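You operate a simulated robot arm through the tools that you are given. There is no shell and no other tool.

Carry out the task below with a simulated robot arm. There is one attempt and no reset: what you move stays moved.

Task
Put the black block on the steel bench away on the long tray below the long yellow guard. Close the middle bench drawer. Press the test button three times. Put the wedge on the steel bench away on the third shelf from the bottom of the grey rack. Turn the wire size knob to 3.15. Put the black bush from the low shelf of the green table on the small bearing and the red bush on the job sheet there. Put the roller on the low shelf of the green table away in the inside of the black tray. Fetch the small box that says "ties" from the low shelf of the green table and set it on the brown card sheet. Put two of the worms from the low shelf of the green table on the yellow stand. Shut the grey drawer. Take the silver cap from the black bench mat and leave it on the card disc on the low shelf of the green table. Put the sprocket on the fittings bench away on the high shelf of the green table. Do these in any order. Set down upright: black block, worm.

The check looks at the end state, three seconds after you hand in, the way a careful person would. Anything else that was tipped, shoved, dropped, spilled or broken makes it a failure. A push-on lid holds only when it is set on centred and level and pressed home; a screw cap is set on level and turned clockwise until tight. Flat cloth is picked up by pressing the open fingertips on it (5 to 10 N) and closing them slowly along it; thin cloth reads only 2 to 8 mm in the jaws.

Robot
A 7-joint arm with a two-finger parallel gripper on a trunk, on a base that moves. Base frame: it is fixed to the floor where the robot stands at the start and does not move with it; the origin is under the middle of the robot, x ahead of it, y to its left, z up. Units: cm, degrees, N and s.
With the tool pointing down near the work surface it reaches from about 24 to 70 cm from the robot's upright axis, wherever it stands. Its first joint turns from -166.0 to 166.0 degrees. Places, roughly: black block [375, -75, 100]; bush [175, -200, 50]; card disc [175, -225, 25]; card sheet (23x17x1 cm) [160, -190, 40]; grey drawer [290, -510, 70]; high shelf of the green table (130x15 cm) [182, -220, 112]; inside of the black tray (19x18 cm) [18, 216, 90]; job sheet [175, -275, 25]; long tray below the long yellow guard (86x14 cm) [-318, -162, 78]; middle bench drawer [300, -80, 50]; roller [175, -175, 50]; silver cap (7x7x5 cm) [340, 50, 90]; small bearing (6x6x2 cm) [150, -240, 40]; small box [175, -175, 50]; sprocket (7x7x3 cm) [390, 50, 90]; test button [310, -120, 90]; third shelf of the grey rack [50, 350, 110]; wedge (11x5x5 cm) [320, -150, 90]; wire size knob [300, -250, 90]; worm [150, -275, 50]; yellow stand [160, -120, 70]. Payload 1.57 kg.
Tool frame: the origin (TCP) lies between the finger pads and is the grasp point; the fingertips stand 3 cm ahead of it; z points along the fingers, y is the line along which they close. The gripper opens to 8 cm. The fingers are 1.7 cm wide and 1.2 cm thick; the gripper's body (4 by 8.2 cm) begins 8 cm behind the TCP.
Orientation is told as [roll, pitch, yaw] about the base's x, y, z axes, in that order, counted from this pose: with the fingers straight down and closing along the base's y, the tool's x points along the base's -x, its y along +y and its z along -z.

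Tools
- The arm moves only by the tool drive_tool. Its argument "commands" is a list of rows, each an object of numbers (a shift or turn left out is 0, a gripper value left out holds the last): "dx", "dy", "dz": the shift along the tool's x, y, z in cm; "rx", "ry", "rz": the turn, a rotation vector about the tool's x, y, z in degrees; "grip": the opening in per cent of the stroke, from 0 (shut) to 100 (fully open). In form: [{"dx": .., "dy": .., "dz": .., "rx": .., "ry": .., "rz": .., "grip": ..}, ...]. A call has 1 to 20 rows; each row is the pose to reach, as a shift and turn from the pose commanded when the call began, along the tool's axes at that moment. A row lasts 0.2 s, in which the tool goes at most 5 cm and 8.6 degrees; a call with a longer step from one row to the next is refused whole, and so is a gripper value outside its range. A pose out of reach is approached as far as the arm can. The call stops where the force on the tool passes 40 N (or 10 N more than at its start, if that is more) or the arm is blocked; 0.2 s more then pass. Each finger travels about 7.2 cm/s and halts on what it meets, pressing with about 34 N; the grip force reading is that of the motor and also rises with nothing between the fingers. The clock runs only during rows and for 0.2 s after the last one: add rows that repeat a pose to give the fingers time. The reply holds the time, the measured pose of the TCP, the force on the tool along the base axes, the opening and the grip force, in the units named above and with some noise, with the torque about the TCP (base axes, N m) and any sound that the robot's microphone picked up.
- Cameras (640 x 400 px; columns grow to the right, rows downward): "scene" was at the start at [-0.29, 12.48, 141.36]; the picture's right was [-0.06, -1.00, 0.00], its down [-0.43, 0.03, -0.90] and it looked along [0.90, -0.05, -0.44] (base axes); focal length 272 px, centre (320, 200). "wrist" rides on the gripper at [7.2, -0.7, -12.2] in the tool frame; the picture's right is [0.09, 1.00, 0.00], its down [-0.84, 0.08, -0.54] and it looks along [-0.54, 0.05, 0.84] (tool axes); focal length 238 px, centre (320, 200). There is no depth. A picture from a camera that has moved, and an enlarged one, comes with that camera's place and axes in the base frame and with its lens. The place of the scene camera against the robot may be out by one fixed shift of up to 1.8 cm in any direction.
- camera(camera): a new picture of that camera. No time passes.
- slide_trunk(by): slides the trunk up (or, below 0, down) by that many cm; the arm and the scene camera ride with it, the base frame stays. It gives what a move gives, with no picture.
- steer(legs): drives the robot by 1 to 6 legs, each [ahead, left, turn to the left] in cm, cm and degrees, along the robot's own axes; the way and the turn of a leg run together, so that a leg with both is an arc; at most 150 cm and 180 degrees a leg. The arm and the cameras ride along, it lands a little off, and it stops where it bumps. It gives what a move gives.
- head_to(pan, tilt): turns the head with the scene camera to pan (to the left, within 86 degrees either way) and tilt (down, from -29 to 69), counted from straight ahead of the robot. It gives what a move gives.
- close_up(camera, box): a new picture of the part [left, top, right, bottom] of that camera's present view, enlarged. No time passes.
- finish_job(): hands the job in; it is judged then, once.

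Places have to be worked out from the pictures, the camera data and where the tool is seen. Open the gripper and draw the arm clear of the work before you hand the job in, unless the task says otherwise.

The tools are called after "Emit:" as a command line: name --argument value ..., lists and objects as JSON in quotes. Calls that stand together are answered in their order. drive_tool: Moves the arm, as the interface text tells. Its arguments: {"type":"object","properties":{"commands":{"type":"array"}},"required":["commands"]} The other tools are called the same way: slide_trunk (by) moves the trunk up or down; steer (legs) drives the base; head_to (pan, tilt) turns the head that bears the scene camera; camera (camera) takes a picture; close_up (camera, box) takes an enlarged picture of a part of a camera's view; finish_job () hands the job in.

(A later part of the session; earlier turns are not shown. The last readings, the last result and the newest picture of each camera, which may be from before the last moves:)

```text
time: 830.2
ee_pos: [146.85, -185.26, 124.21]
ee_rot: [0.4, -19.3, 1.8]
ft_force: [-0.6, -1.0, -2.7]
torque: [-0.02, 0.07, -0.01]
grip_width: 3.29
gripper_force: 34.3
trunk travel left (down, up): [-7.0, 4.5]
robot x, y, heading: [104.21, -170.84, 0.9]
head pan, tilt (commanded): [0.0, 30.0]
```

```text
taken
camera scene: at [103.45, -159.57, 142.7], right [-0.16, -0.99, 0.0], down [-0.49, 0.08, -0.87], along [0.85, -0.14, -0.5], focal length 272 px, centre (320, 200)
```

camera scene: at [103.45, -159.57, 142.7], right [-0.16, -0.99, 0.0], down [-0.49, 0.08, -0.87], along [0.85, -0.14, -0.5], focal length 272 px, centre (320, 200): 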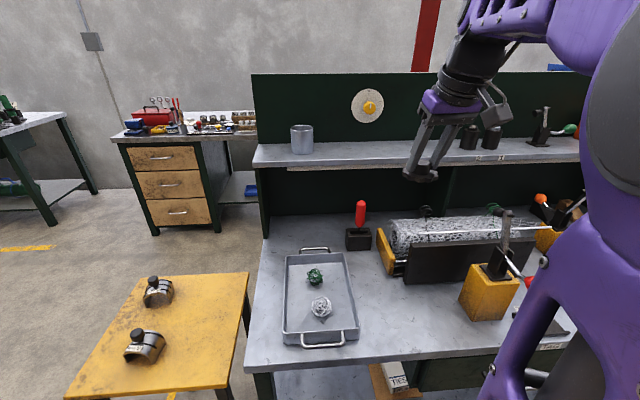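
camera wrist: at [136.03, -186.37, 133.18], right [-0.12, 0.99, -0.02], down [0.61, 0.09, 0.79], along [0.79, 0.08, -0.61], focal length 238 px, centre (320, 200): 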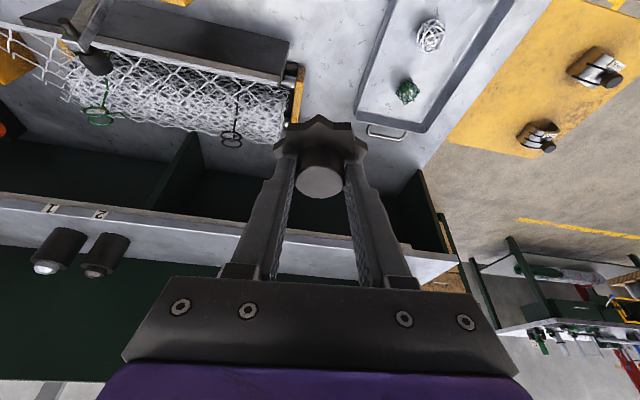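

Shelf spans x≈176–193 here, z≈111–112. I extend the arm to bring the sprocket over the shelf at y≈−188.

Emit:
drive_tool --commands '[{"dx": -4.3, "dy": -0.5, "dz": 1.55}, {"dx": -8.6, "dy": -1, "dz": 3.1}, {"dx": -13, "dy": -1.5, "dz": 4.65}, {"dx": -17.3, "dy": -2, "dz": 6.2}, {"dx": -21.6, "dy": -2.5, "dz": 7.75}, {"dx": -26, "dy": -3, "dz": 9.3}, {"dx": -30.3, "dy": -3.5, "dz": 10.85}, {"dx": -34.6, "dy": -3.9, "dz": 12.4}, {"dx": -34.6, "dy": -3.9, "dz": 12.4}]'

Emit:
camera --camera "wrist"

Emit:
camera --camera "scene"

```text
time: 832.2
ee_pos: [173.26, -184.58, 120.79]
ee_rot: [0.3, -19.5, 2.0]
ft_force: [-0.8, -0.1, -4.0]
torque: [0.01, 0.03, -0.03]
grip_width: 3.28
gripper_force: 33.9
out of reach, approached as far as the arm can: row 6, 7, 8, 9
trunk travel left (down, up): [-7.0, 4.5]
robot x, y, heading: [104.08, -171.27, 0.6]
head pan, tilt (commanded): [0.0, 30.0]
```

```text
taken
camera wrist: at [162.35, -185.78, 129.79], right [-0.12, 0.99, -0.03], down [0.6, 0.1, 0.79], along [0.79, 0.08, -0.61], focal length 238 px, centre (320, 200)
```

wrist: 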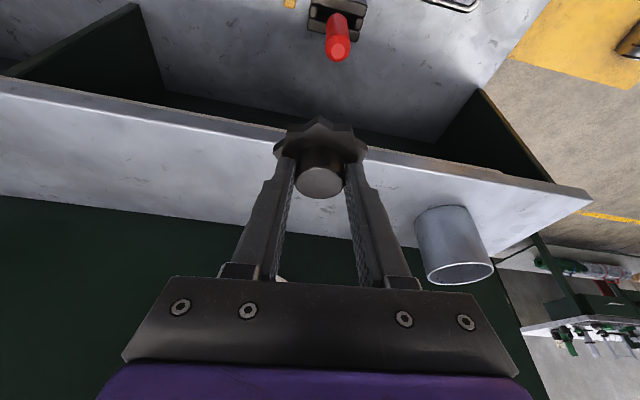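

```text
taken
camera scene: at [103.59, -157.98, 142.7], right [0.01, -1.0, 0.0], down [-0.5, -0.01, -0.87], along [0.87, 0.01, -0.5], focal length 272 px, centre (320, 200)
```

scene: 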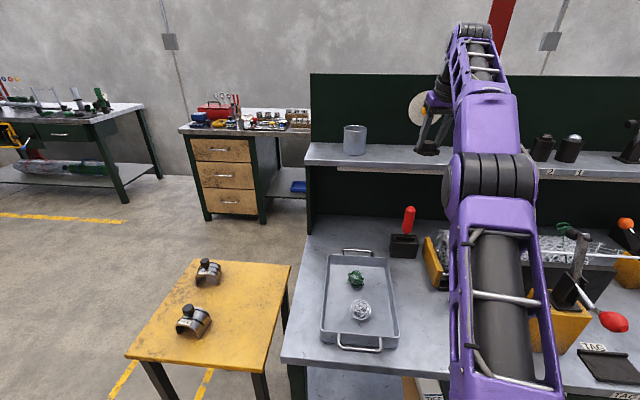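

At a 20° tilt the arm can't reach deep enough. I raise the trunk to its maximum and use a slightly flatter tilt (28°), lower and further in.

Emit:
slide_trunk --by 4.5

Emit:
drive_tool --commands '[{"dx": 0, "dy": -1.2, "dz": 1, "ry": -3}, {"dx": -1.5, "dy": -2.4, "dz": 3, "ry": -6}, {"dx": -3.5, "dy": -3.7, "dz": 5.2, "ry": -8.5}, {"dx": -5.7, "dy": -3.7, "dz": 7.6, "ry": -8.5}, {"dx": -5.7, "dy": -3.7, "dz": 7.6, "ry": -8.5}]'

Emit:
camera --camera "wrist"

```text
time: 833.0
ee_pos: [173.2, -184.74, 125.38]
ee_rot: [0.4, -19.5, 2.0]
ft_force: [0.8, 0.3, -4.4]
torque: [0.03, 0.03, 0.01]
grip_width: 3.28
gripper_force: 34.4
trunk travel left (down, up): [-11.5, 0.0]
robot x, y, heading: [104.26, -171.14, 0.6]
head pan, tilt (commanded): [0.0, 30.0]
```

```text
time: 834.2
ee_pos: [179.61, -187.48, 119.16]
ee_rot: [0.4, -28.2, 1.9]
ft_force: [0.7, 0.7, -3.2]
torque: [-0.04, 0.07, 0.01]
grip_width: 3.28
gripper_force: 34.4
out of reach, approached as far as the arm can: row 4, 5
trunk travel left (down, up): [-11.5, 0.0]
robot x, y, heading: [104.24, -171.08, 1.0]
head pan, tilt (commanded): [0.0, 30.0]
```

```text
taken
camera wrist: at [167.47, -188.67, 126.37], right [-0.12, 0.99, -0.04], down [0.48, 0.09, 0.87], along [0.87, 0.08, -0.49], focal length 238 px, centre (320, 200)
```

wrist: 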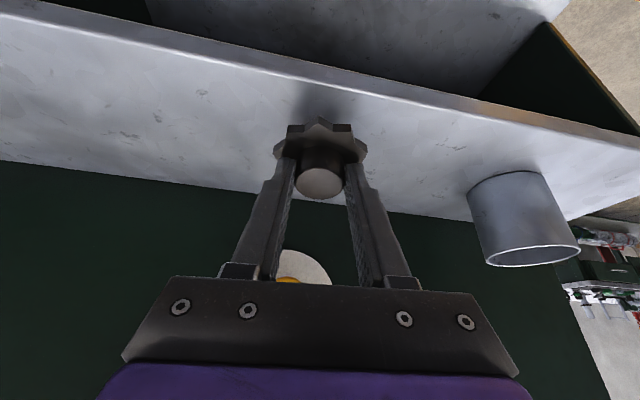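

The sprocket would still overhang the shelf's front edge (x≈177.4). I flatten the tilt a bit more (35°) to reach 3–4 cm deeper.

Emit:
drive_tool --commands '[{"ry": -3.5}, {"ry": -7}, {"dx": -1.3, "dz": 1.3, "ry": -7}, {"dx": -2.6, "dz": 2.6, "ry": -7}, {"dx": -2.6, "dz": 2.6, "ry": -7}]'

Emit:
camera --camera "wrist"

```text
time: 835.5
ee_pos: [182.89, -187.29, 118.01]
ee_rot: [0.4, -35.1, 1.7]
ft_force: [-0.1, 0.1, -2.5]
torque: [0.01, 0.03, 0.0]
grip_width: 3.27
gripper_force: 33.6
out of reach, approached as far as the arm can: row 1, 2, 3
trunk travel left (down, up): [-11.5, 0.0]
robot x, y, heading: [103.95, -170.99, 0.8]
head pan, tilt (commanded): [0.0, 30.0]
```

```text
taken
camera wrist: at [170.07, -188.51, 123.76], right [-0.11, 0.99, -0.05], down [0.37, 0.09, 0.92], along [0.92, 0.08, -0.38], focal length 238 px, centre (320, 200)
```

wrist: 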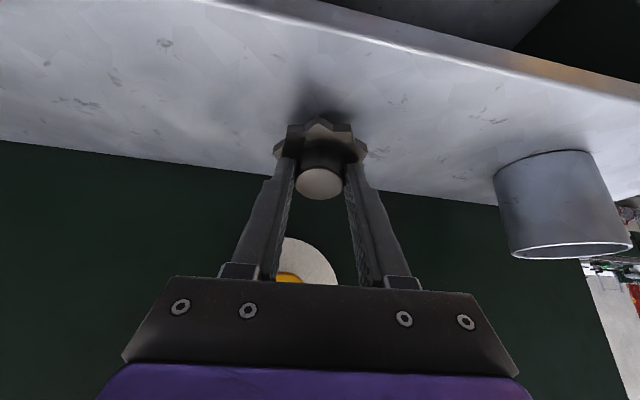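

Now the sprocket is well over the shelf. I lower gently until it touches.

Emit:
drive_tool --commands '[{"dx": 0.3, "dz": 0.4}, {"dx": 0.6, "dz": 0.8}, {"dx": 0.85, "dz": 1.2}, {"dx": 1.1, "dz": 1.55}, {"dx": 1.3, "dz": 1.85}, {"dx": 1.3, "dz": 1.85}]'

Emit:
camera --camera "wrist"

```text
time: 836.9
ee_pos: [183.41, -187.58, 116.58]
ee_rot: [0.4, -35.3, 2.0]
ft_force: [-1.3, 1.1, 15.2]
torque: [-0.06, 0.37, -0.02]
grip_width: 3.29
gripper_force: 34.0
out of reach, approached as far as the arm can: row 2, 3, 4, 5, 6
trunk travel left (down, up): [-11.5, 0.0]
robot x, y, heading: [103.79, -170.96, 0.9]
head pan, tilt (commanded): [0.0, 30.0]
```

```text
taken
camera wrist: at [170.51, -188.74, 122.19], right [-0.11, 0.99, -0.05], down [0.37, 0.09, 0.93], along [0.92, 0.09, -0.37], focal length 238 px, centre (320, 200)
```

wrist: 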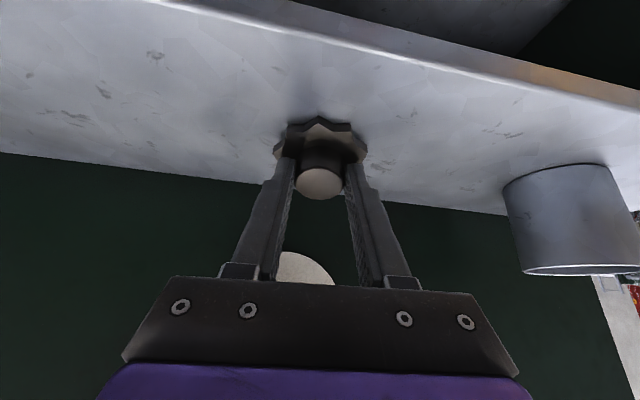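

It touches (15 N). I press slightly while easing back 1 cm so the sprocket levels itself in the fingers.

Emit:
drive_tool --commands '[{"dx": 0.5, "dz": 0.1}, {"dx": 0.95, "dz": 0.17}, {"dx": 1.4, "dz": 0.24}, {"dx": 1.4, "dz": 0.24}]'

Emit:
close_up --camera "wrist" --box '[220, 60, 420, 220]'

```text
time: 837.9
ee_pos: [183.59, -187.52, 116.18]
ee_rot: [0.2, -35.6, 2.0]
ft_force: [-1.4, 10.7, 29.5]
torque: [0.28, 0.52, -0.15]
grip_width: 3.31
gripper_force: 34.1
out of reach, approached as far as the arm can: row 1, 2, 3, 4
trunk travel left (down, up): [-11.5, 0.0]
robot x, y, heading: [104.03, -171.19, 0.9]
head pan, tilt (commanded): [0.0, 30.0]
```

```text
2.50 times, centred on (320, 140) of wrist
camera zoom: at [170.54, -188.77, 121.89], right [-0.11, 0.99, -0.05], down [0.36, 0.09, 0.93], along [0.93, 0.09, -0.37], focal length 596 px, centre (320, 350)
```

zoom: 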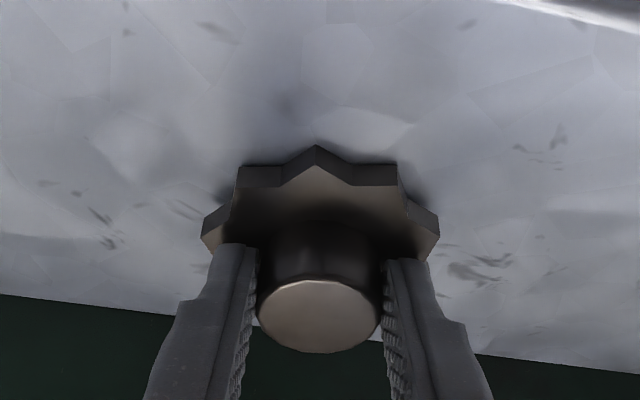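

The gear has leveled on the shelf. I relieve the pressure, open, and withdraw up and back.

Emit:
drive_tool --commands '[{"dx": -0.3, "dz": -0.4}, {"dx": -0.3, "dz": -0.4, "grip": 30}, {"dx": -0.3, "dz": -0.4, "grip": 65}, {"dx": -0.3, "dz": -0.4, "grip": 65}, {"dx": -0.3, "dz": -3, "grip": 65}, {"dx": -0.3, "dz": -7, "grip": 65}, {"dx": -0.3, "dz": -11, "grip": 65}, {"dx": -0.3, "dz": -11, "grip": 65}]'

Emit:
camera --camera "wrist"

```text
time: 839.6
ee_pos: [178.87, -188.35, 125.6]
ee_rot: [0.4, -35.0, 1.9]
ft_force: [-0.8, 0.4, 0.4]
torque: [-0.01, 0.0, 0.03]
grip_width: 5.19
gripper_force: 0.0
out of reach, approached as far as the arm can: row 5, 6, 7, 8
trunk travel left (down, up): [-11.5, 0.0]
robot x, y, heading: [104.54, -170.72, 1.0]
head pan, tilt (commanded): [0.0, 30.0]
```

```text
taken
camera wrist: at [165.97, -189.64, 131.28], right [-0.11, 0.99, -0.05], down [0.37, 0.09, 0.92], along [0.92, 0.09, -0.38], focal length 238 px, centre (320, 200)
```

wrist: 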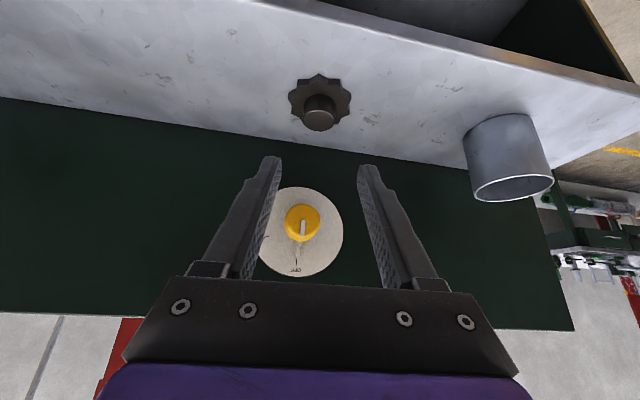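

The sprocket lies flat on the high shelf. I retract the arm to the compact pose and look around from here.

Emit:
drive_tool --commands '[{"dx": 3.8, "dz": -1.9, "ry": 4}, {"dx": 7.6, "dz": -3.8, "ry": 8}, {"dx": 11.4, "dz": -5.7, "ry": 12}, {"dx": 15.2, "dz": -7.6, "ry": 17}, {"dx": 19, "dz": -9.5, "ry": 22}, {"dx": 22.8, "dz": -11.4, "ry": 27}, {"dx": 26.6, "dz": -13.3, "ry": 32}, {"dx": 30.5, "dz": -15.2, "ry": 35}, {"dx": 30.5, "dz": -15.2, "ry": 35}]'

Emit:
slide_trunk --by -6.5

Emit:
camera --camera "scene"

```text
time: 841.6
ee_pos: [145.41, -189.32, 120.63]
ee_rot: [0.1, -0.3, 2.1]
ft_force: [0.1, 0.7, 0.4]
torque: [0.0, -0.04, 0.01]
grip_width: 5.2
gripper_force: 0.1
out of reach, approached as far as the arm can: row 1, 2, 3, 4, 5, 6
trunk travel left (down, up): [-11.5, 0.0]
robot x, y, heading: [104.21, -170.88, 0.6]
head pan, tilt (commanded): [0.0, 30.0]
```

```text
time: 842.7
ee_pos: [145.24, -189.32, 113.91]
ee_rot: [0.3, -0.2, 2.1]
ft_force: [0.2, -0.8, 0.0]
torque: [-0.02, 0.01, -0.02]
grip_width: 5.2
gripper_force: 0.1
trunk travel left (down, up): [-5.0, 6.5]
robot x, y, heading: [104.27, -171.03, 0.9]
head pan, tilt (commanded): [0.0, 30.0]
```

```text
taken
camera scene: at [103.56, -157.96, 140.7], right [0.01, -1.0, 0.0], down [-0.5, -0.01, -0.87], along [0.87, 0.01, -0.5], focal length 272 px, centre (320, 200)
```

scene: 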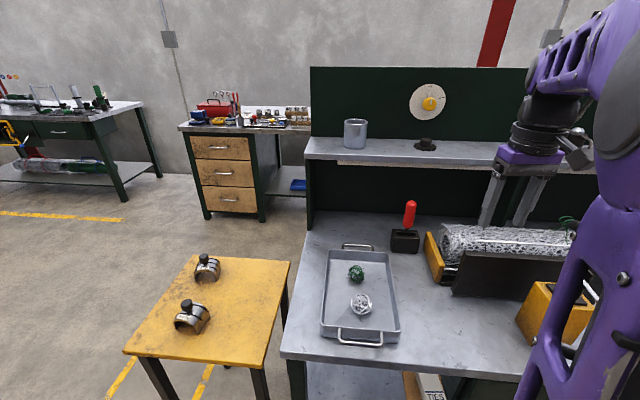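

All good here. Next is the grey drawer far to the south (≈(290,−510)). I drive north around the table and then down the corridor behind it.

Emit:
steer --legs '[[0, 148, 0], [149, 0, 0], [0, 0, -6], [0, -125, 0]]'

```text
time: 876.2
ee_pos: [277.21, -163.21, 113.95]
ee_rot: [0.3, -0.1, -5.3]
ft_force: [-0.2, 0.4, -0.3]
torque: [0.0, -0.02, 0.02]
grip_width: 5.19
gripper_force: 0.1
trunk travel left (down, up): [-5.0, 6.5]
robot x, y, heading: [238.84, -139.88, -6.6]
head pan, tilt (commanded): [0.0, 30.0]
```

Emit:
steer --legs '[[3, 0, 1.8], [0, -145, 0]]'

Emit:
camera --camera "scene"

Emit:
camera --camera "wrist"

```text
time: 891.0
ee_pos: [268.56, -309.82, 113.99]
ee_rot: [0.4, -0.1, -3.5]
ft_force: [-0.3, -0.1, 0.4]
torque: [0.02, -0.01, -0.01]
grip_width: 5.17
gripper_force: 0.0
trunk travel left (down, up): [-5.0, 6.5]
robot x, y, heading: [229.54, -287.56, -4.7]
head pan, tilt (commanded): [0.0, 30.0]
```

```text
taken
camera scene: at [230.21, -274.74, 140.69], right [-0.08, -1.0, 0.0], down [-0.5, 0.04, -0.87], along [0.86, -0.07, -0.5], focal length 272 px, centre (320, 200)
```

scene: 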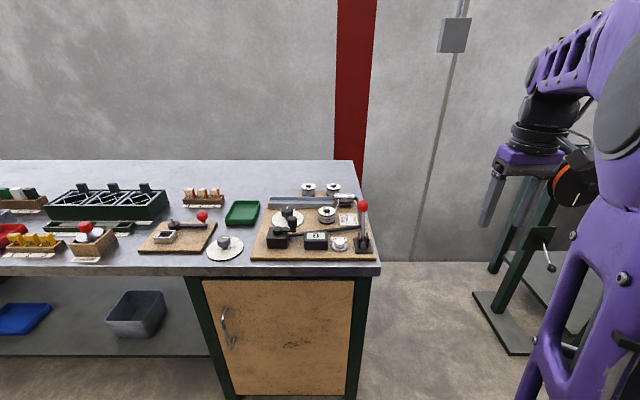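

```text
taken
camera wrist: at [261.28, -310.24, 126.08], right [-0.03, 1.0, 0.0], down [0.84, 0.02, 0.54], along [0.54, 0.02, -0.84], focal length 238 px, centre (320, 200)
```

wrist: 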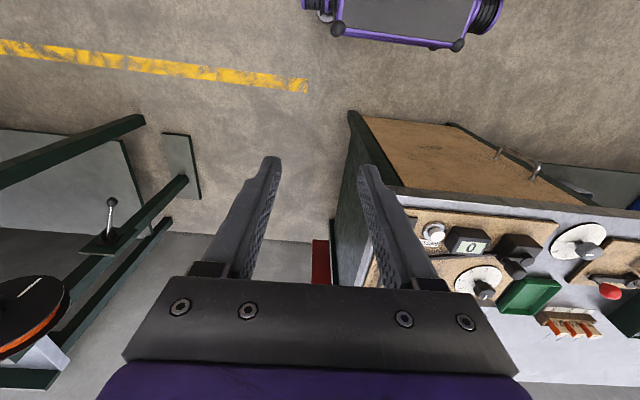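

The corridor continues south past a green stand (x≥296). I continue another metre and look for the grey drawer.

Emit:
steer --legs '[[6, -100, 0]]'

Emit:
camera --camera "scene"

Emit:
camera --camera "wrist"

```text
time: 901.0
ee_pos: [265.57, -410.61, 114.09]
ee_rot: [0.3, -0.1, -4.0]
ft_force: [-0.4, 0.7, -0.3]
torque: [-0.02, 0.0, -0.04]
grip_width: 5.18
gripper_force: 0.1
trunk travel left (down, up): [-5.0, 6.5]
robot x, y, heading: [226.81, -387.89, -5.2]
head pan, tilt (commanded): [0.0, 30.0]
```

```text
taken
camera scene: at [227.44, -375.06, 140.69], right [-0.09, -1.0, 0.0], down [-0.5, 0.05, -0.87], along [0.86, -0.08, -0.5], focal length 272 px, centre (320, 200)
```

scene: 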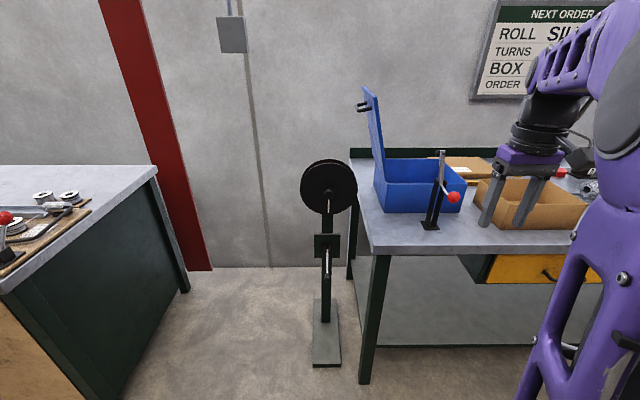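

```text
taken
camera wrist: at [258.17, -410.85, 126.08], right [-0.02, 1.0, 0.0], down [0.84, 0.02, 0.54], along [0.54, 0.02, -0.84], focal length 238 px, centre (320, 200)
```

wrist: 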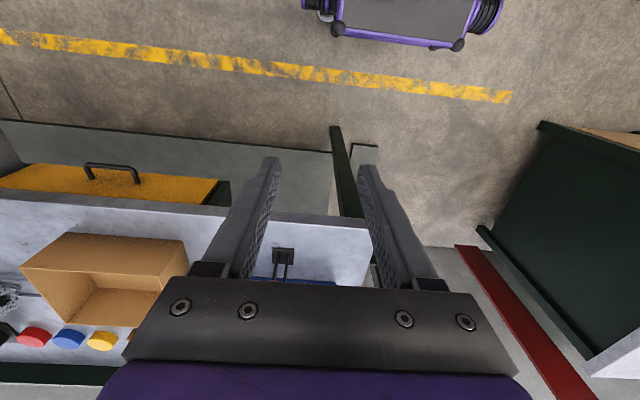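

The bench with the yellow drawer is here; the grey drawer is further right. I continue 95 cm.

Emit:
steer --legs '[[4, -95, 0]]'

Emit:
camera --camera "scene"

Emit:
camera --camera "wrist"

```text
time: 910.6
ee_pos: [258.72, -507.52, 114.07]
ee_rot: [0.3, -0.2, -5.5]
ft_force: [0.1, 0.4, -0.2]
torque: [-0.01, -0.01, 0.0]
grip_width: 5.18
gripper_force: 0.0
trunk travel left (down, up): [-5.0, 6.5]
robot x, y, heading: [220.15, -483.79, -6.7]
head pan, tilt (commanded): [0.0, 30.0]
```

```text
taken
camera scene: at [221.65, -471.07, 140.69], right [-0.12, -0.99, 0.0], down [-0.5, 0.06, -0.87], along [0.86, -0.1, -0.5], focal length 272 px, centre (320, 200)
```

scene: 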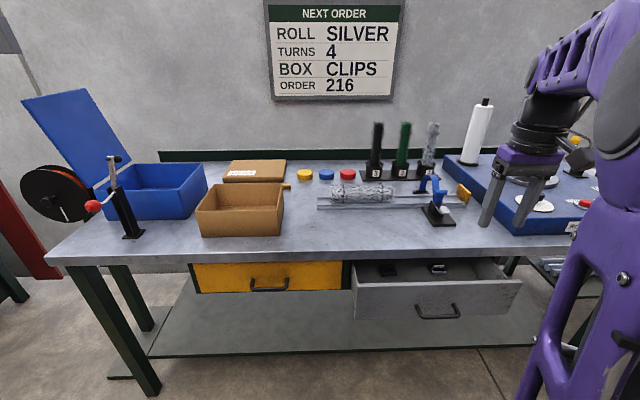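

```text
taken
camera wrist: at [251.41, -507.64, 126.08], right [0.0, 1.0, 0.0], down [0.84, -0.01, 0.54], along [0.54, 0.0, -0.84], focal length 238 px, centre (320, 200)
```

wrist: 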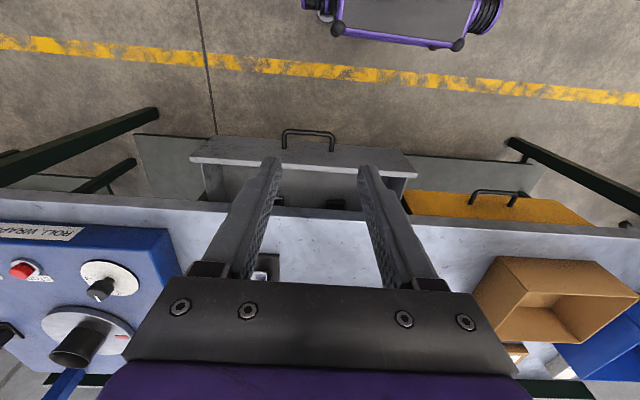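

The grey drawer is open right ahead (front at x≈271.5, handle at z≈74, centre y≈−510). I back up 15 cm and bring the closed fingers in front of it, just above the handle.

Emit:
steer --legs '[[-15, 0, 1.5]]'

Emit:
drive_tool --commands '[{"dx": -1, "dz": 3.5, "ry": -5, "grip": 0}, {"dx": -2.5, "dz": 7.5, "ry": -11, "grip": 0}, {"dx": -4.5, "dz": 11.5, "ry": -17, "grip": 0}, {"dx": -6.5, "dz": 15.5, "ry": -23, "grip": 0}, {"dx": -8.5, "dz": 19.5, "ry": -30, "grip": 0}, {"dx": -10.5, "dz": 23.5, "ry": -37, "grip": 0}, {"dx": -12.5, "dz": 27.5, "ry": -44, "grip": 0}, {"dx": -14.5, "dz": 31.5, "ry": -52, "grip": 0}, {"dx": -16.5, "dz": 35.5, "ry": -60, "grip": 0}, {"dx": -16.5, "dz": 35.5, "ry": -60, "grip": 0}]'

Emit:
camera --camera "wrist"

Emit:
camera --camera "scene"

```text
time: 912.0
ee_pos: [244.44, -504.89, 114.02]
ee_rot: [0.3, -0.1, -3.8]
ft_force: [0.2, 0.6, 0.1]
torque: [0.0, 0.05, 0.01]
grip_width: 5.19
gripper_force: 0.0
trunk travel left (down, up): [-5.0, 6.5]
robot x, y, heading: [205.38, -482.39, -4.7]
head pan, tilt (commanded): [0.0, 30.0]
```

```text
time: 914.1
ee_pos: [260.88, -505.71, 78.31]
ee_rot: [0.6, -60.2, -4.4]
ft_force: [-0.3, -0.2, 0.4]
torque: [0.01, 0.03, -0.01]
grip_width: 0.0
gripper_force: 21.2
trunk travel left (down, up): [-5.0, 6.5]
robot x, y, heading: [205.62, -482.53, -5.1]
head pan, tilt (commanded): [0.0, 30.0]
```

```text
taken
camera wrist: at [246.68, -505.58, 78.14], right [0.02, 1.0, -0.07], down [-0.05, 0.07, 1.0], along [1.0, -0.02, 0.05], focal length 238 px, centre (320, 200)
```

wrist: 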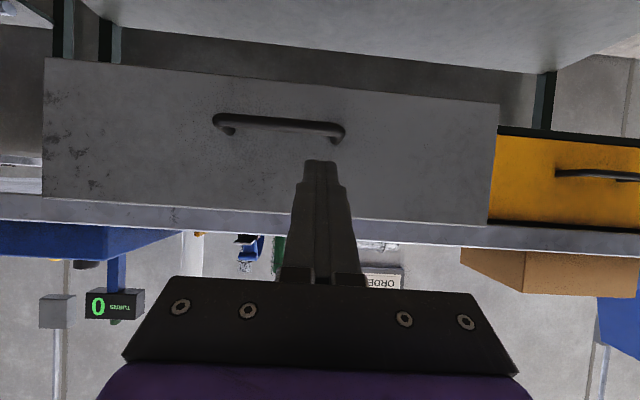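

```text
taken
camera scene: at [206.24, -469.46, 140.7], right [-0.09, -1.0, 0.0], down [-0.5, 0.04, -0.87], along [0.86, -0.08, -0.5], focal length 272 px, centre (320, 200)
```

scene: 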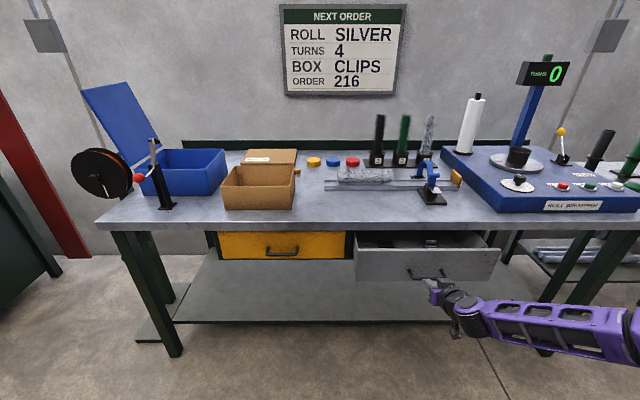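

The fingertips face the front, about 5 cm left of centre. I shift to the middle and push the drawer closed.

Emit:
drive_tool --commands '[{"dy": -2.3}, {"dy": -4.5}, {"dx": -1.5, "dy": -4.5, "dz": 2.6}, {"dx": -3, "dy": -4.5, "dz": 5.2}, {"dx": -4, "dy": -4.5, "dz": 6.95}, {"dx": -5, "dy": -4.5, "dz": 8.7}, {"dx": -6, "dy": -4.5, "dz": 10.4}, {"dx": -7, "dy": -4.5, "dz": 12.2}, {"dx": -7.75, "dy": -4.5, "dz": 13.5}, {"dx": -8.5, "dy": -4.5, "dz": 14.8}, {"dx": -9.25, "dy": -4.5, "dz": 16.1}, {"dx": -9.25, "dy": -4.5, "dz": 16.1}]'

Emit:
camera --camera "scene"

Emit:
camera --camera "wrist"

```text
time: 916.8
ee_pos: [279.11, -511.37, 78.31]
ee_rot: [0.6, -60.1, -4.3]
ft_force: [1.0, -0.8, -0.3]
torque: [-0.03, 0.01, 0.0]
grip_width: 0.0
gripper_force: 21.4
trunk travel left (down, up): [-5.0, 6.5]
robot x, y, heading: [205.13, -482.27, -5.1]
head pan, tilt (commanded): [0.0, 30.0]
```

```text
taken
camera scene: at [206.25, -469.46, 140.69], right [-0.09, -1.0, 0.0], down [-0.5, 0.04, -0.87], along [0.86, -0.08, -0.5], focal length 272 px, centre (320, 200)
```

scene: 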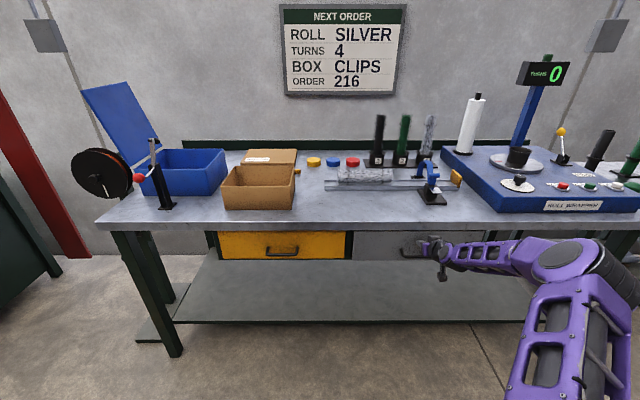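

```text
taken
camera wrist: at [264.87, -511.09, 78.15], right [0.02, 1.0, -0.07], down [-0.05, 0.08, 1.0], along [1.0, -0.02, 0.05], focal length 238 px, centre (320, 200)
```

wrist: 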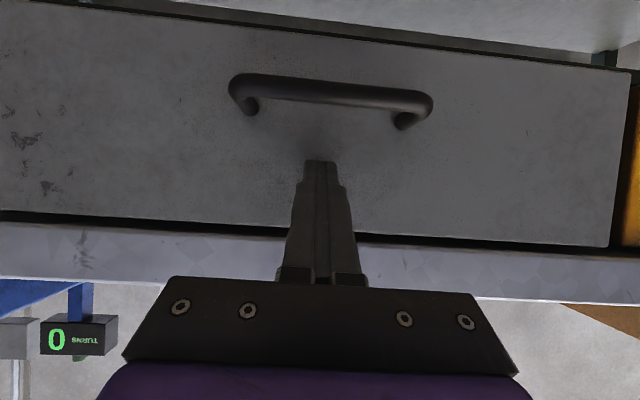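

Nearly closed with no resistance yet. I push a little more until it stops.

Emit:
drive_tool --commands '[{"dx": -0.4, "dz": 0.7}, {"dx": -0.8, "dz": 1.4}, {"dx": -1.2, "dz": 2.1}, {"dx": -1.6, "dz": 2.8}, {"dx": -2, "dz": 3.5}, {"dx": -2, "dz": 3.5}]'

Emit:
camera --camera "wrist"

Emit:
close_up --camera "scene" --box '[200, 200, 520, 300]'

```text
time: 917.5
ee_pos: [280.56, -511.54, 78.32]
ee_rot: [0.5, -59.5, -4.1]
ft_force: [-21.2, 4.4, 9.4]
torque: [-0.01, -0.13, 0.02]
grip_width: 0.0
gripper_force: 21.5
trunk travel left (down, up): [-5.0, 6.5]
robot x, y, heading: [205.01, -482.56, -5.0]
head pan, tilt (commanded): [0.0, 30.0]
stopped in row 3: the force on the tool passed its limit at 52 N (the readings are from after the stop); the commanded pose is now the measured one
```

```text
taken
camera wrist: at [266.27, -511.36, 78.1], right [0.02, 1.0, -0.07], down [-0.04, 0.08, 1.0], along [1.0, -0.01, 0.04], focal length 238 px, centre (320, 200)
```

wrist: 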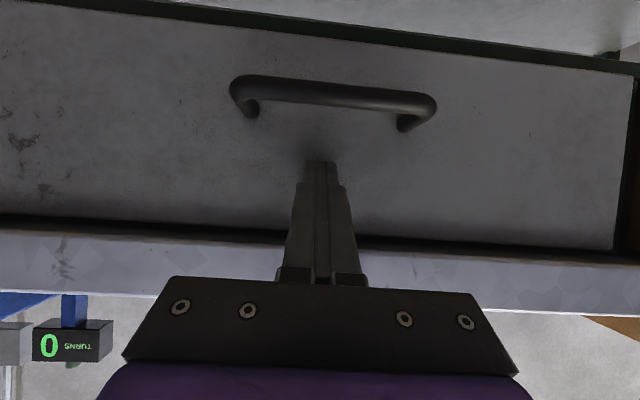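

```text
2.00 times, centred on (360, 250) of scene
camera zoom: at [205.95, -469.39, 140.71], right [-0.09, -1.0, 0.0], down [-0.5, 0.04, -0.87], along [0.86, -0.08, -0.5], focal length 544 px, centre (240, 100)
```

zoom: 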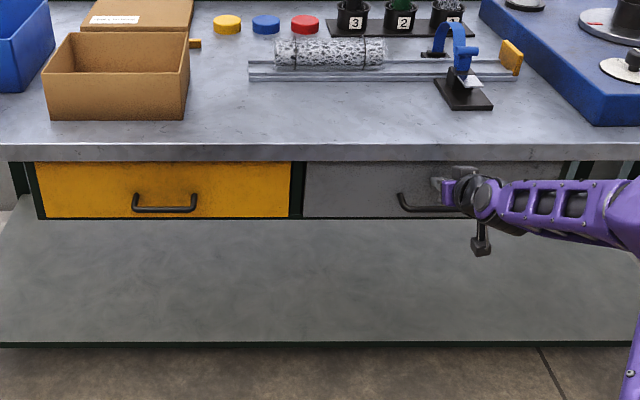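

The grey drawer is shut flush. I withdraw and fold the arm.

Emit:
drive_tool --commands '[{"dx": 2.3, "dz": -3.9}, {"dx": 4.6, "dz": -7.8}, {"dx": 6.9, "dz": -11.7}, {"dx": 9.1, "dz": -15.5}, {"dx": 6.7, "dz": -19.3, "ry": 6.6}, {"dx": 4.3, "dz": -23, "ry": 13.2}, {"dx": 1.8, "dz": -26.8, "ry": 19.8}, {"dx": -0.6, "dz": -30.5, "ry": 26.4}, {"dx": -3, "dz": -34.3, "ry": 33}, {"dx": -5.4, "dz": -38, "ry": 39.6}, {"dx": -7.9, "dz": -41.8, "ry": 46.2}, {"dx": -10.3, "dz": -45.5, "ry": 52.8}, {"dx": -12.7, "dz": -49.3, "ry": 59.5}, {"dx": -12.7, "dz": -49.3, "ry": 59.5}]'

Emit:
camera --camera "scene"

```text
time: 920.5
ee_pos: [244.43, -509.48, 114.15]
ee_rot: [0.3, -0.2, -3.5]
ft_force: [-0.3, 0.4, 0.4]
torque: [0.0, 0.0, -0.02]
grip_width: 0.0
gripper_force: 21.6
trunk travel left (down, up): [-5.0, 6.5]
robot x, y, heading: [205.4, -482.4, -5.1]
head pan, tilt (commanded): [0.0, 30.0]
```

```text
taken
camera scene: at [206.2, -469.45, 140.69], right [-0.09, -1.0, 0.0], down [-0.5, 0.04, -0.87], along [0.86, -0.08, -0.5], focal length 272 px, centre (320, 200)
```

scene: 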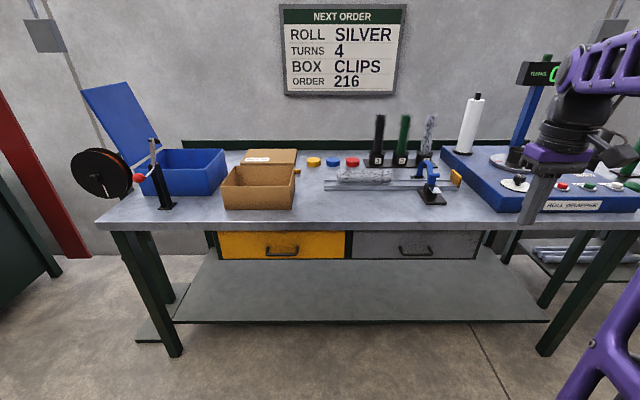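

Now the wedge. I drive back north along the corridor to the front of the tester section of the steel bench (about (257,−105)).

Emit:
steer --legs '[[0, 149, 0], [0, 128, 0], [16, 98, 0]]'

Emit:
camera --camera "wrist"

Emit:
camera --camera "scene"

```text
time: 956.4
ee_pos: [297.43, -139.28, 114.08]
ee_rot: [0.3, -0.2, -5.4]
ft_force: [-0.4, 1.3, -0.5]
torque: [0.01, 0.0, 0.02]
grip_width: 0.0
gripper_force: 20.9
trunk travel left (down, up): [-5.0, 6.5]
robot x, y, heading: [259.15, -110.65, -6.8]
head pan, tilt (commanded): [0.0, 30.0]
```

```text
taken
camera wrist: at [290.22, -139.44, 126.16], right [0.0, 1.0, 0.0], down [0.84, 0.0, 0.54], along [0.54, 0.0, -0.84], focal length 238 px, centre (320, 200)
```

wrist: 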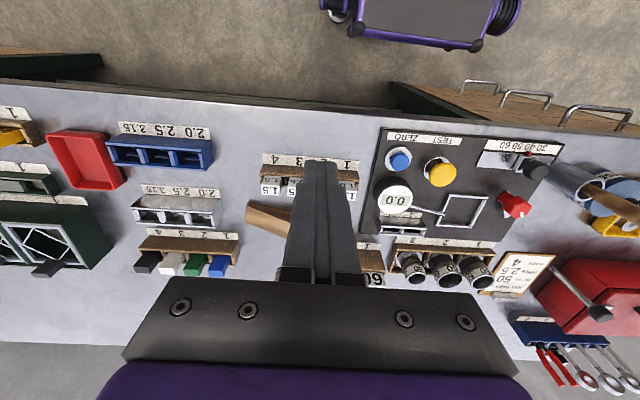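

```text
taken
camera scene: at [260.61, -98.07, 140.7], right [-0.12, -0.99, 0.0], down [-0.5, 0.06, -0.87], along [0.86, -0.1, -0.5], focal length 272 px, centre (320, 200)
```

scene: 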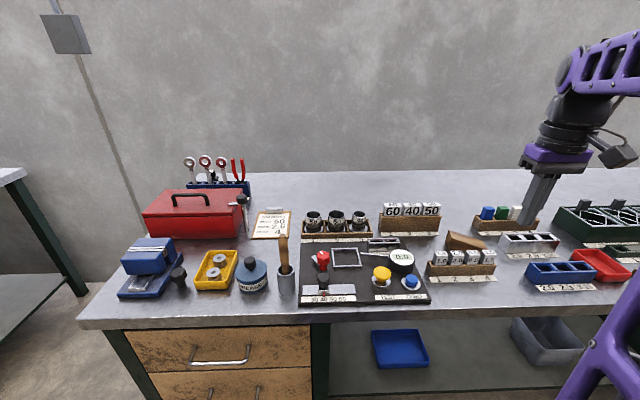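

I see the wedge behind the white cubes. I zoom in on it.

Emit:
close_up --camera "scene" --box '[410, 195, 550, 285]'

Emit:
close_up --camera "wrist" --box '[200, 140, 400, 290]'

Emit:
close_up --camera "scene" --box '[110, 140, 270, 250]'

```text
4.44 times, centred on (480, 240) of scene
camera zoom: at [260.61, -98.07, 140.7], right [-0.12, -0.99, 0.0], down [-0.5, 0.06, -0.87], along [0.86, -0.1, -0.5], focal length 1210 px, centre (-391, 22)
```

zoom: 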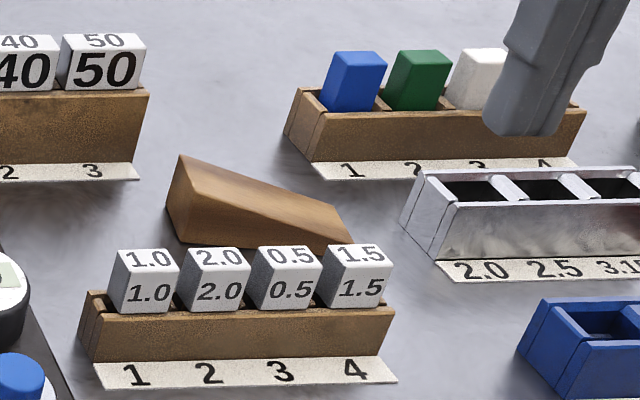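

```text
2.67 times, centred on (300, 215) of wrist
camera zoom: at [290.22, -139.44, 126.16], right [0.0, 1.0, 0.0], down [0.84, 0.0, 0.54], along [0.54, 0.0, -0.84], focal length 636 px, centre (373, 160)
```

zoom: 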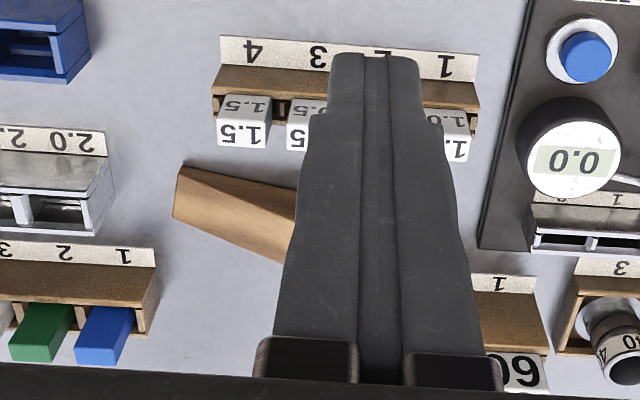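

```text
3.64 times, centred on (190, 195) of scene
camera zoom: at [260.61, -98.07, 140.7], right [-0.12, -0.99, 0.0], down [-0.5, 0.06, -0.87], along [0.86, -0.1, -0.5], focal length 990 px, centre (793, 218)
```

zoom: 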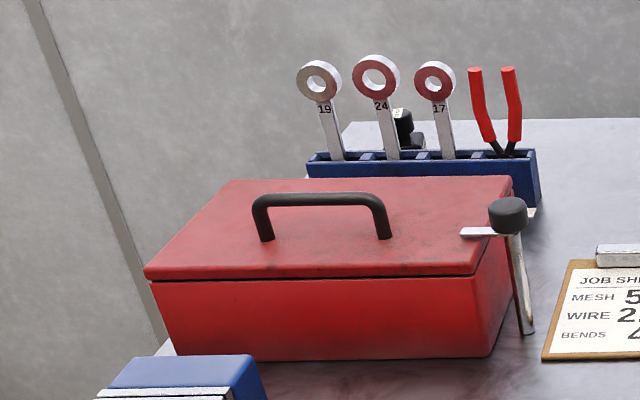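

The wedge's tall end faces +y and it slopes down toward −y. I'll grip across its 5 cm width with the tool pointing along −y (azimuth −97°) at 40° tilt. I rotate and move to a pre-grasp.

Emit:
drive_tool --commands '[{"dx": -1.8, "dz": 0, "rx": 2.4, "ry": -2.4, "rz": 6.7, "grip": 100}, {"dx": -3.6, "dz": 0, "rx": 4.9, "ry": -4.8, "rz": 13.4, "grip": 100}, {"dx": -5.4, "dz": 0, "rx": 7.3, "ry": -7.2, "rz": 20.2, "grip": 100}, {"dx": -7.2, "dz": 1, "rx": 9.8, "ry": -9.5, "rz": 26.9, "grip": 100}, {"dx": -9, "dz": 2, "rx": 12.2, "ry": -11.9, "rz": 33.6, "grip": 100}, {"dx": -10.8, "dz": 3, "rx": 14.7, "ry": -14.3, "rz": 40.3, "grip": 100}, {"dx": -12.6, "dy": 0.2, "dz": 4, "rx": 17.1, "ry": -16.7, "rz": 47, "grip": 100}, {"dx": -14.4, "dy": 0.3, "dz": 5, "rx": 19.6, "ry": -19.1, "rz": 53.8, "grip": 100}, {"dx": -16.2, "dy": 0.4, "dz": 6, "rx": 22, "ry": -21.5, "rz": 60.5, "grip": 100}, {"dx": -18, "dy": 0.5, "dz": 8, "rx": 24.5, "ry": -23.8, "rz": 67.2, "grip": 100}, {"dx": -20, "dy": 0.6, "dz": 10, "rx": 26.9, "ry": -26.2, "rz": 74, "grip": 100}, {"dx": -22, "dy": 0.7, "dz": 12, "rx": 29.4, "ry": -28.6, "rz": 80.7, "grip": 100}, {"dx": -23.5, "dy": 0.8, "dz": 14, "rx": 31.8, "ry": -31, "rz": 87.4, "grip": 100}, {"dx": -23.5, "dy": 0.8, "dz": 14, "rx": 31.8, "ry": -31, "rz": 87.4, "grip": 100}]'

Emit:
camera --camera "wrist"

Emit:
camera --camera "scene"

```text
time: 959.4
ee_pos: [321.0, -140.67, 100.22]
ee_rot: [0.1, -39.8, -97.1]
ft_force: [1.0, -0.7, 0.5]
torque: [0.0, -0.01, 0.02]
grip_width: 8.0
gripper_force: 0.1
trunk travel left (down, up): [-5.0, 6.5]
robot x, y, heading: [259.33, -110.93, -6.9]
head pan, tilt (commanded): [0.0, 30.0]
```

```text
taken
camera wrist: at [321.98, -127.44, 104.78], right [1.0, -0.05, -0.06], down [0.04, -0.3, 0.95], along [-0.07, -0.95, -0.3], focal length 238 px, centre (320, 200)
```

wrist: 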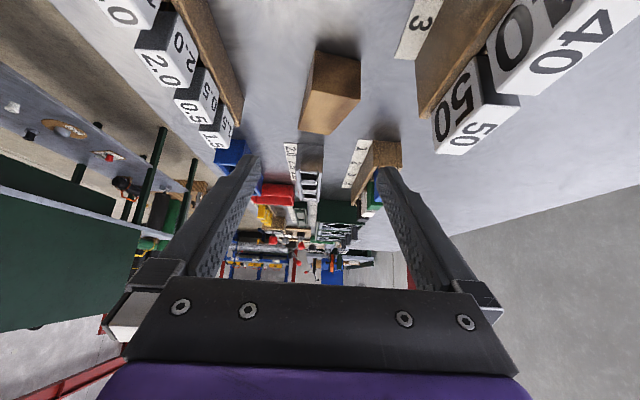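

```text
taken
camera scene: at [260.62, -98.06, 140.69], right [-0.12, -0.99, 0.0], down [-0.5, 0.06, -0.87], along [0.86, -0.1, -0.5], focal length 272 px, centre (320, 200)
```

scene: 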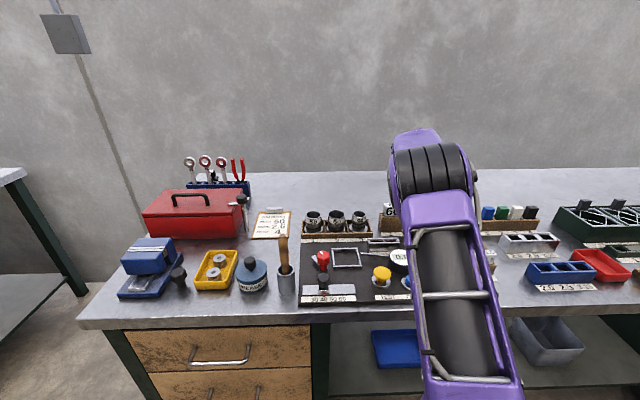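

The arm handled that orientation. The wedge is right ahead; I zoom to align.

Emit:
close_up --camera "wrist" --box '[230, 20, 430, 170]'

```text
2.67 times, centred on (330, 95) of wrist
camera zoom: at [321.98, -127.44, 104.78], right [1.0, -0.05, -0.06], down [0.04, -0.3, 0.95], along [-0.07, -0.95, -0.3], focal length 636 px, centre (293, 480)
```

zoom: 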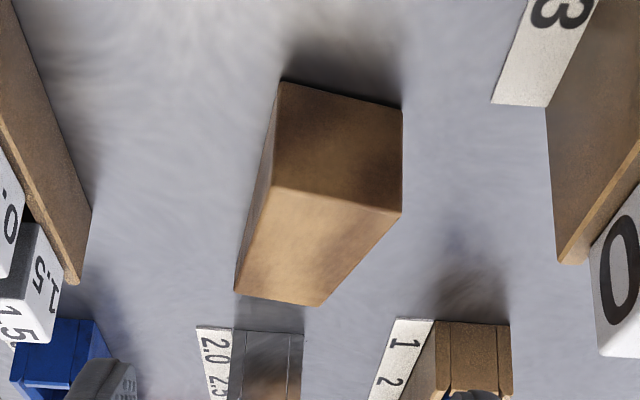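

Wedge axis is at −104.7°, ~4.1 cm wide, 10.7 long, 4.3 high at the near end. I refine yaw and go to the pre-grasp, then in.

Emit:
drive_tool --commands '[{"dx": 0.5, "dy": 0.4, "dz": 1.5, "rx": 2.4, "rz": 2.9, "grip": 85}, {"dx": 1.1, "dy": 0.8, "dz": 3, "rx": 4.8, "rz": 5.75, "grip": 85}, {"dx": 1.64, "dy": 1.12, "dz": 4.62, "rx": 4.8, "rz": 5.75, "grip": 85}, {"dx": 1.64, "dy": 1.12, "dz": 4.62, "rx": 4.8, "rz": 5.75, "grip": 85}]'

Emit:
close_up --camera "wrist" --box '[210, 40, 430, 200]'

```text
time: 960.4
ee_pos: [321.99, -142.55, 95.55]
ee_rot: [0.1, -39.7, -104.5]
ft_force: [0.5, 0.2, -0.8]
torque: [-0.01, 0.0, -0.03]
grip_width: 6.81
gripper_force: 0.0
trunk travel left (down, up): [-5.0, 6.5]
robot x, y, heading: [259.27, -110.93, -6.9]
head pan, tilt (commanded): [0.0, 30.0]
```

```text
2.50 times, centred on (320, 120) of wrist
camera zoom: at [324.55, -129.43, 100.15], right [0.98, -0.18, -0.06], down [0.0, -0.31, 0.95], along [-0.19, -0.93, -0.3], focal length 596 px, centre (320, 400)
```

zoom: 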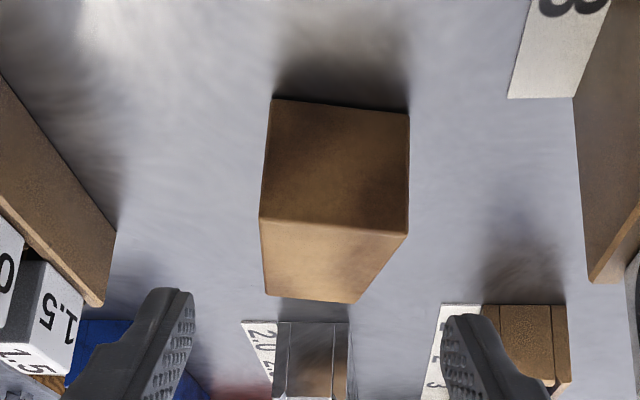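

Aligned. I advance 8 cm along the tool axis and grip.

Emit:
drive_tool --commands '[{"dy": 0.15, "dz": 2.5}, {"dy": 0.15, "dz": 5}, {"dy": 0.15, "dz": 7}, {"dy": 0.15, "dz": 7.8}, {"dy": 0.15, "dz": 7.8}, {"dy": 0.15, "dz": 7.8, "grip": 0}, {"dy": 0.15, "dz": 7.8, "grip": 0}, {"dy": 0.15, "dz": 7.8, "grip": 0}, {"dy": 0.15, "dz": 7.8, "grip": 0}]'

Emit:
camera --camera "wrist"

```text
time: 962.4
ee_pos: [320.84, -147.42, 89.49]
ee_rot: [0.1, -39.7, -104.4]
ft_force: [-0.5, -1.1, 0.2]
torque: [-0.06, 0.01, 0.03]
grip_width: 4.37
gripper_force: 34.2
trunk travel left (down, up): [-5.0, 6.5]
robot x, y, heading: [259.28, -110.86, -6.9]
head pan, tilt (commanded): [0.0, 30.0]
```

```text
taken
camera wrist: at [323.49, -134.29, 94.2], right [0.98, -0.18, -0.06], down [0.0, -0.31, 0.95], along [-0.19, -0.93, -0.3], focal length 238 px, centre (320, 200)
```

wrist: 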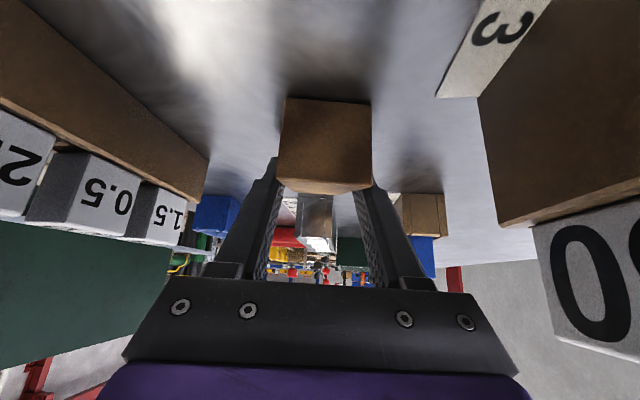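

Wedge gripped (4.4 cm). I lift it straight up.

Emit:
drive_tool --commands '[{"dx": -1.3, "dz": -1.5}, {"dx": -3.8, "dz": -4.6}, {"dx": -6.4, "dz": -7.7}, {"dx": -9, "dz": -10.8}, {"dx": -11.5, "dz": -13.8}, {"dx": -11.5, "dz": -13.8}]'

Emit:
camera --camera "wrist"

```text
time: 963.8
ee_pos: [320.76, -147.23, 107.59]
ee_rot: [0.1, -39.8, -104.4]
ft_force: [-0.5, 0.0, -1.0]
torque: [0.0, -0.04, 0.01]
grip_width: 4.33
gripper_force: 34.0
trunk travel left (down, up): [-5.0, 6.5]
robot x, y, heading: [259.29, -110.84, -7.0]
head pan, tilt (commanded): [0.0, 30.0]
```

```text
taken
camera wrist: at [323.36, -134.15, 112.24], right [0.98, -0.18, -0.06], down [0.0, -0.31, 0.95], along [-0.19, -0.93, -0.3], focal length 238 px, centre (320, 200)
```

wrist: 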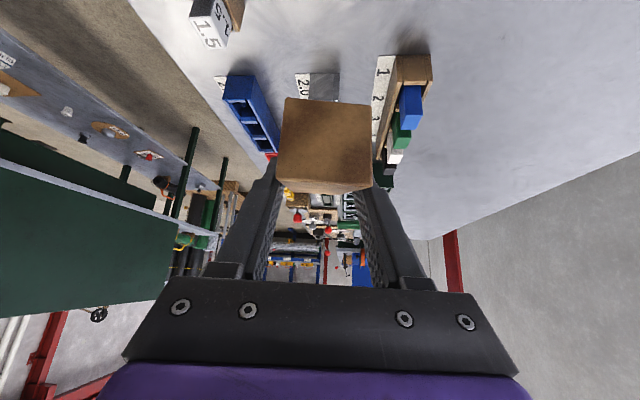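

The wedge is held. I rotate the hand back to face forward in the compact pose for travelling.

Emit:
drive_tool --commands '[{"dx": -2.6, "dz": -3.1}, {"dx": -5.1, "dz": -6.1}, {"dx": -3.5, "dy": -2.4, "dz": -7.5, "rx": -2.8, "ry": 2.5, "rz": -7.8}, {"dx": -2, "dy": -4.8, "dz": -8.9, "rx": -5.6, "ry": 4.9, "rz": -15.5}, {"dx": -0.4, "dy": -7.2, "dz": -10.3, "rx": -8.4, "ry": 7.4, "rz": -23.3}, {"dx": 1.2, "dy": -9.6, "dz": -11.7, "rx": -11.2, "ry": 9.9, "rz": -31}, {"dx": 2.8, "dy": -12, "dz": -13, "rx": -14, "ry": 12.3, "rz": -38.8}, {"dx": 4.4, "dy": -14.4, "dz": -14.4, "rx": -16.8, "ry": 14.8, "rz": -46.5}, {"dx": 6, "dy": -16.9, "dz": -15.8, "rx": -19.7, "ry": 17.3, "rz": -54.3}, {"dx": 7.6, "dy": -19.3, "dz": -17.2, "rx": -22.5, "ry": 19.7, "rz": -62}, {"dx": 9.2, "dy": -21.7, "dz": -18.6, "rx": -25.3, "ry": 22.2, "rz": -69.8}, {"dx": 10.8, "dy": -24.1, "dz": -19.9, "rx": -28.1, "ry": 24.7, "rz": -77.6}, {"dx": 12.4, "dy": -26.5, "dz": -21.2, "rx": -30.9, "ry": 27.1, "rz": -85.3}, {"dx": 13.9, "dy": -28.9, "dz": -22.5, "rx": -33.7, "ry": 29.6, "rz": -93.1}, {"dx": 13.9, "dy": -28.9, "dz": -22.5, "rx": -33.7, "ry": 29.6, "rz": -93.1}]'

Emit:
camera --camera "wrist"

Emit:
camera --camera "scene"

```text
refused: row 3 steps farther than a row can; nothing moved
```

```text
taken
camera wrist: at [323.36, -134.15, 112.24], right [0.98, -0.18, -0.06], down [0.0, -0.31, 0.95], along [-0.19, -0.93, -0.3], focal length 238 px, centre (320, 200)
```

wrist: 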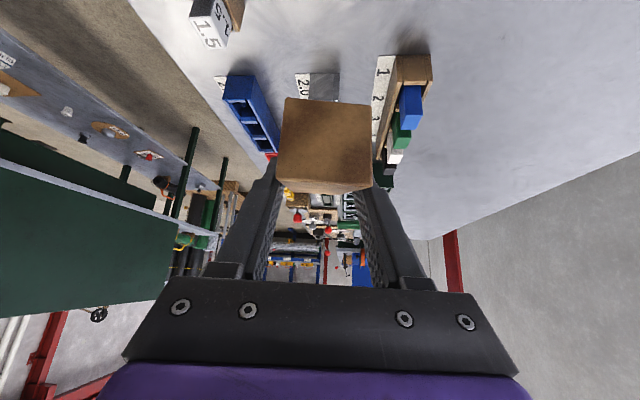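

```text
taken
camera scene: at [260.61, -98.07, 140.7], right [-0.12, -0.99, 0.0], down [-0.5, 0.06, -0.87], along [0.86, -0.1, -0.5], focal length 272 px, centre (320, 200)
```

scene: 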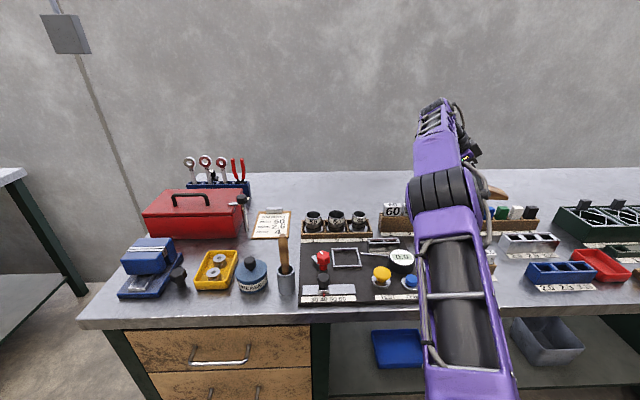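

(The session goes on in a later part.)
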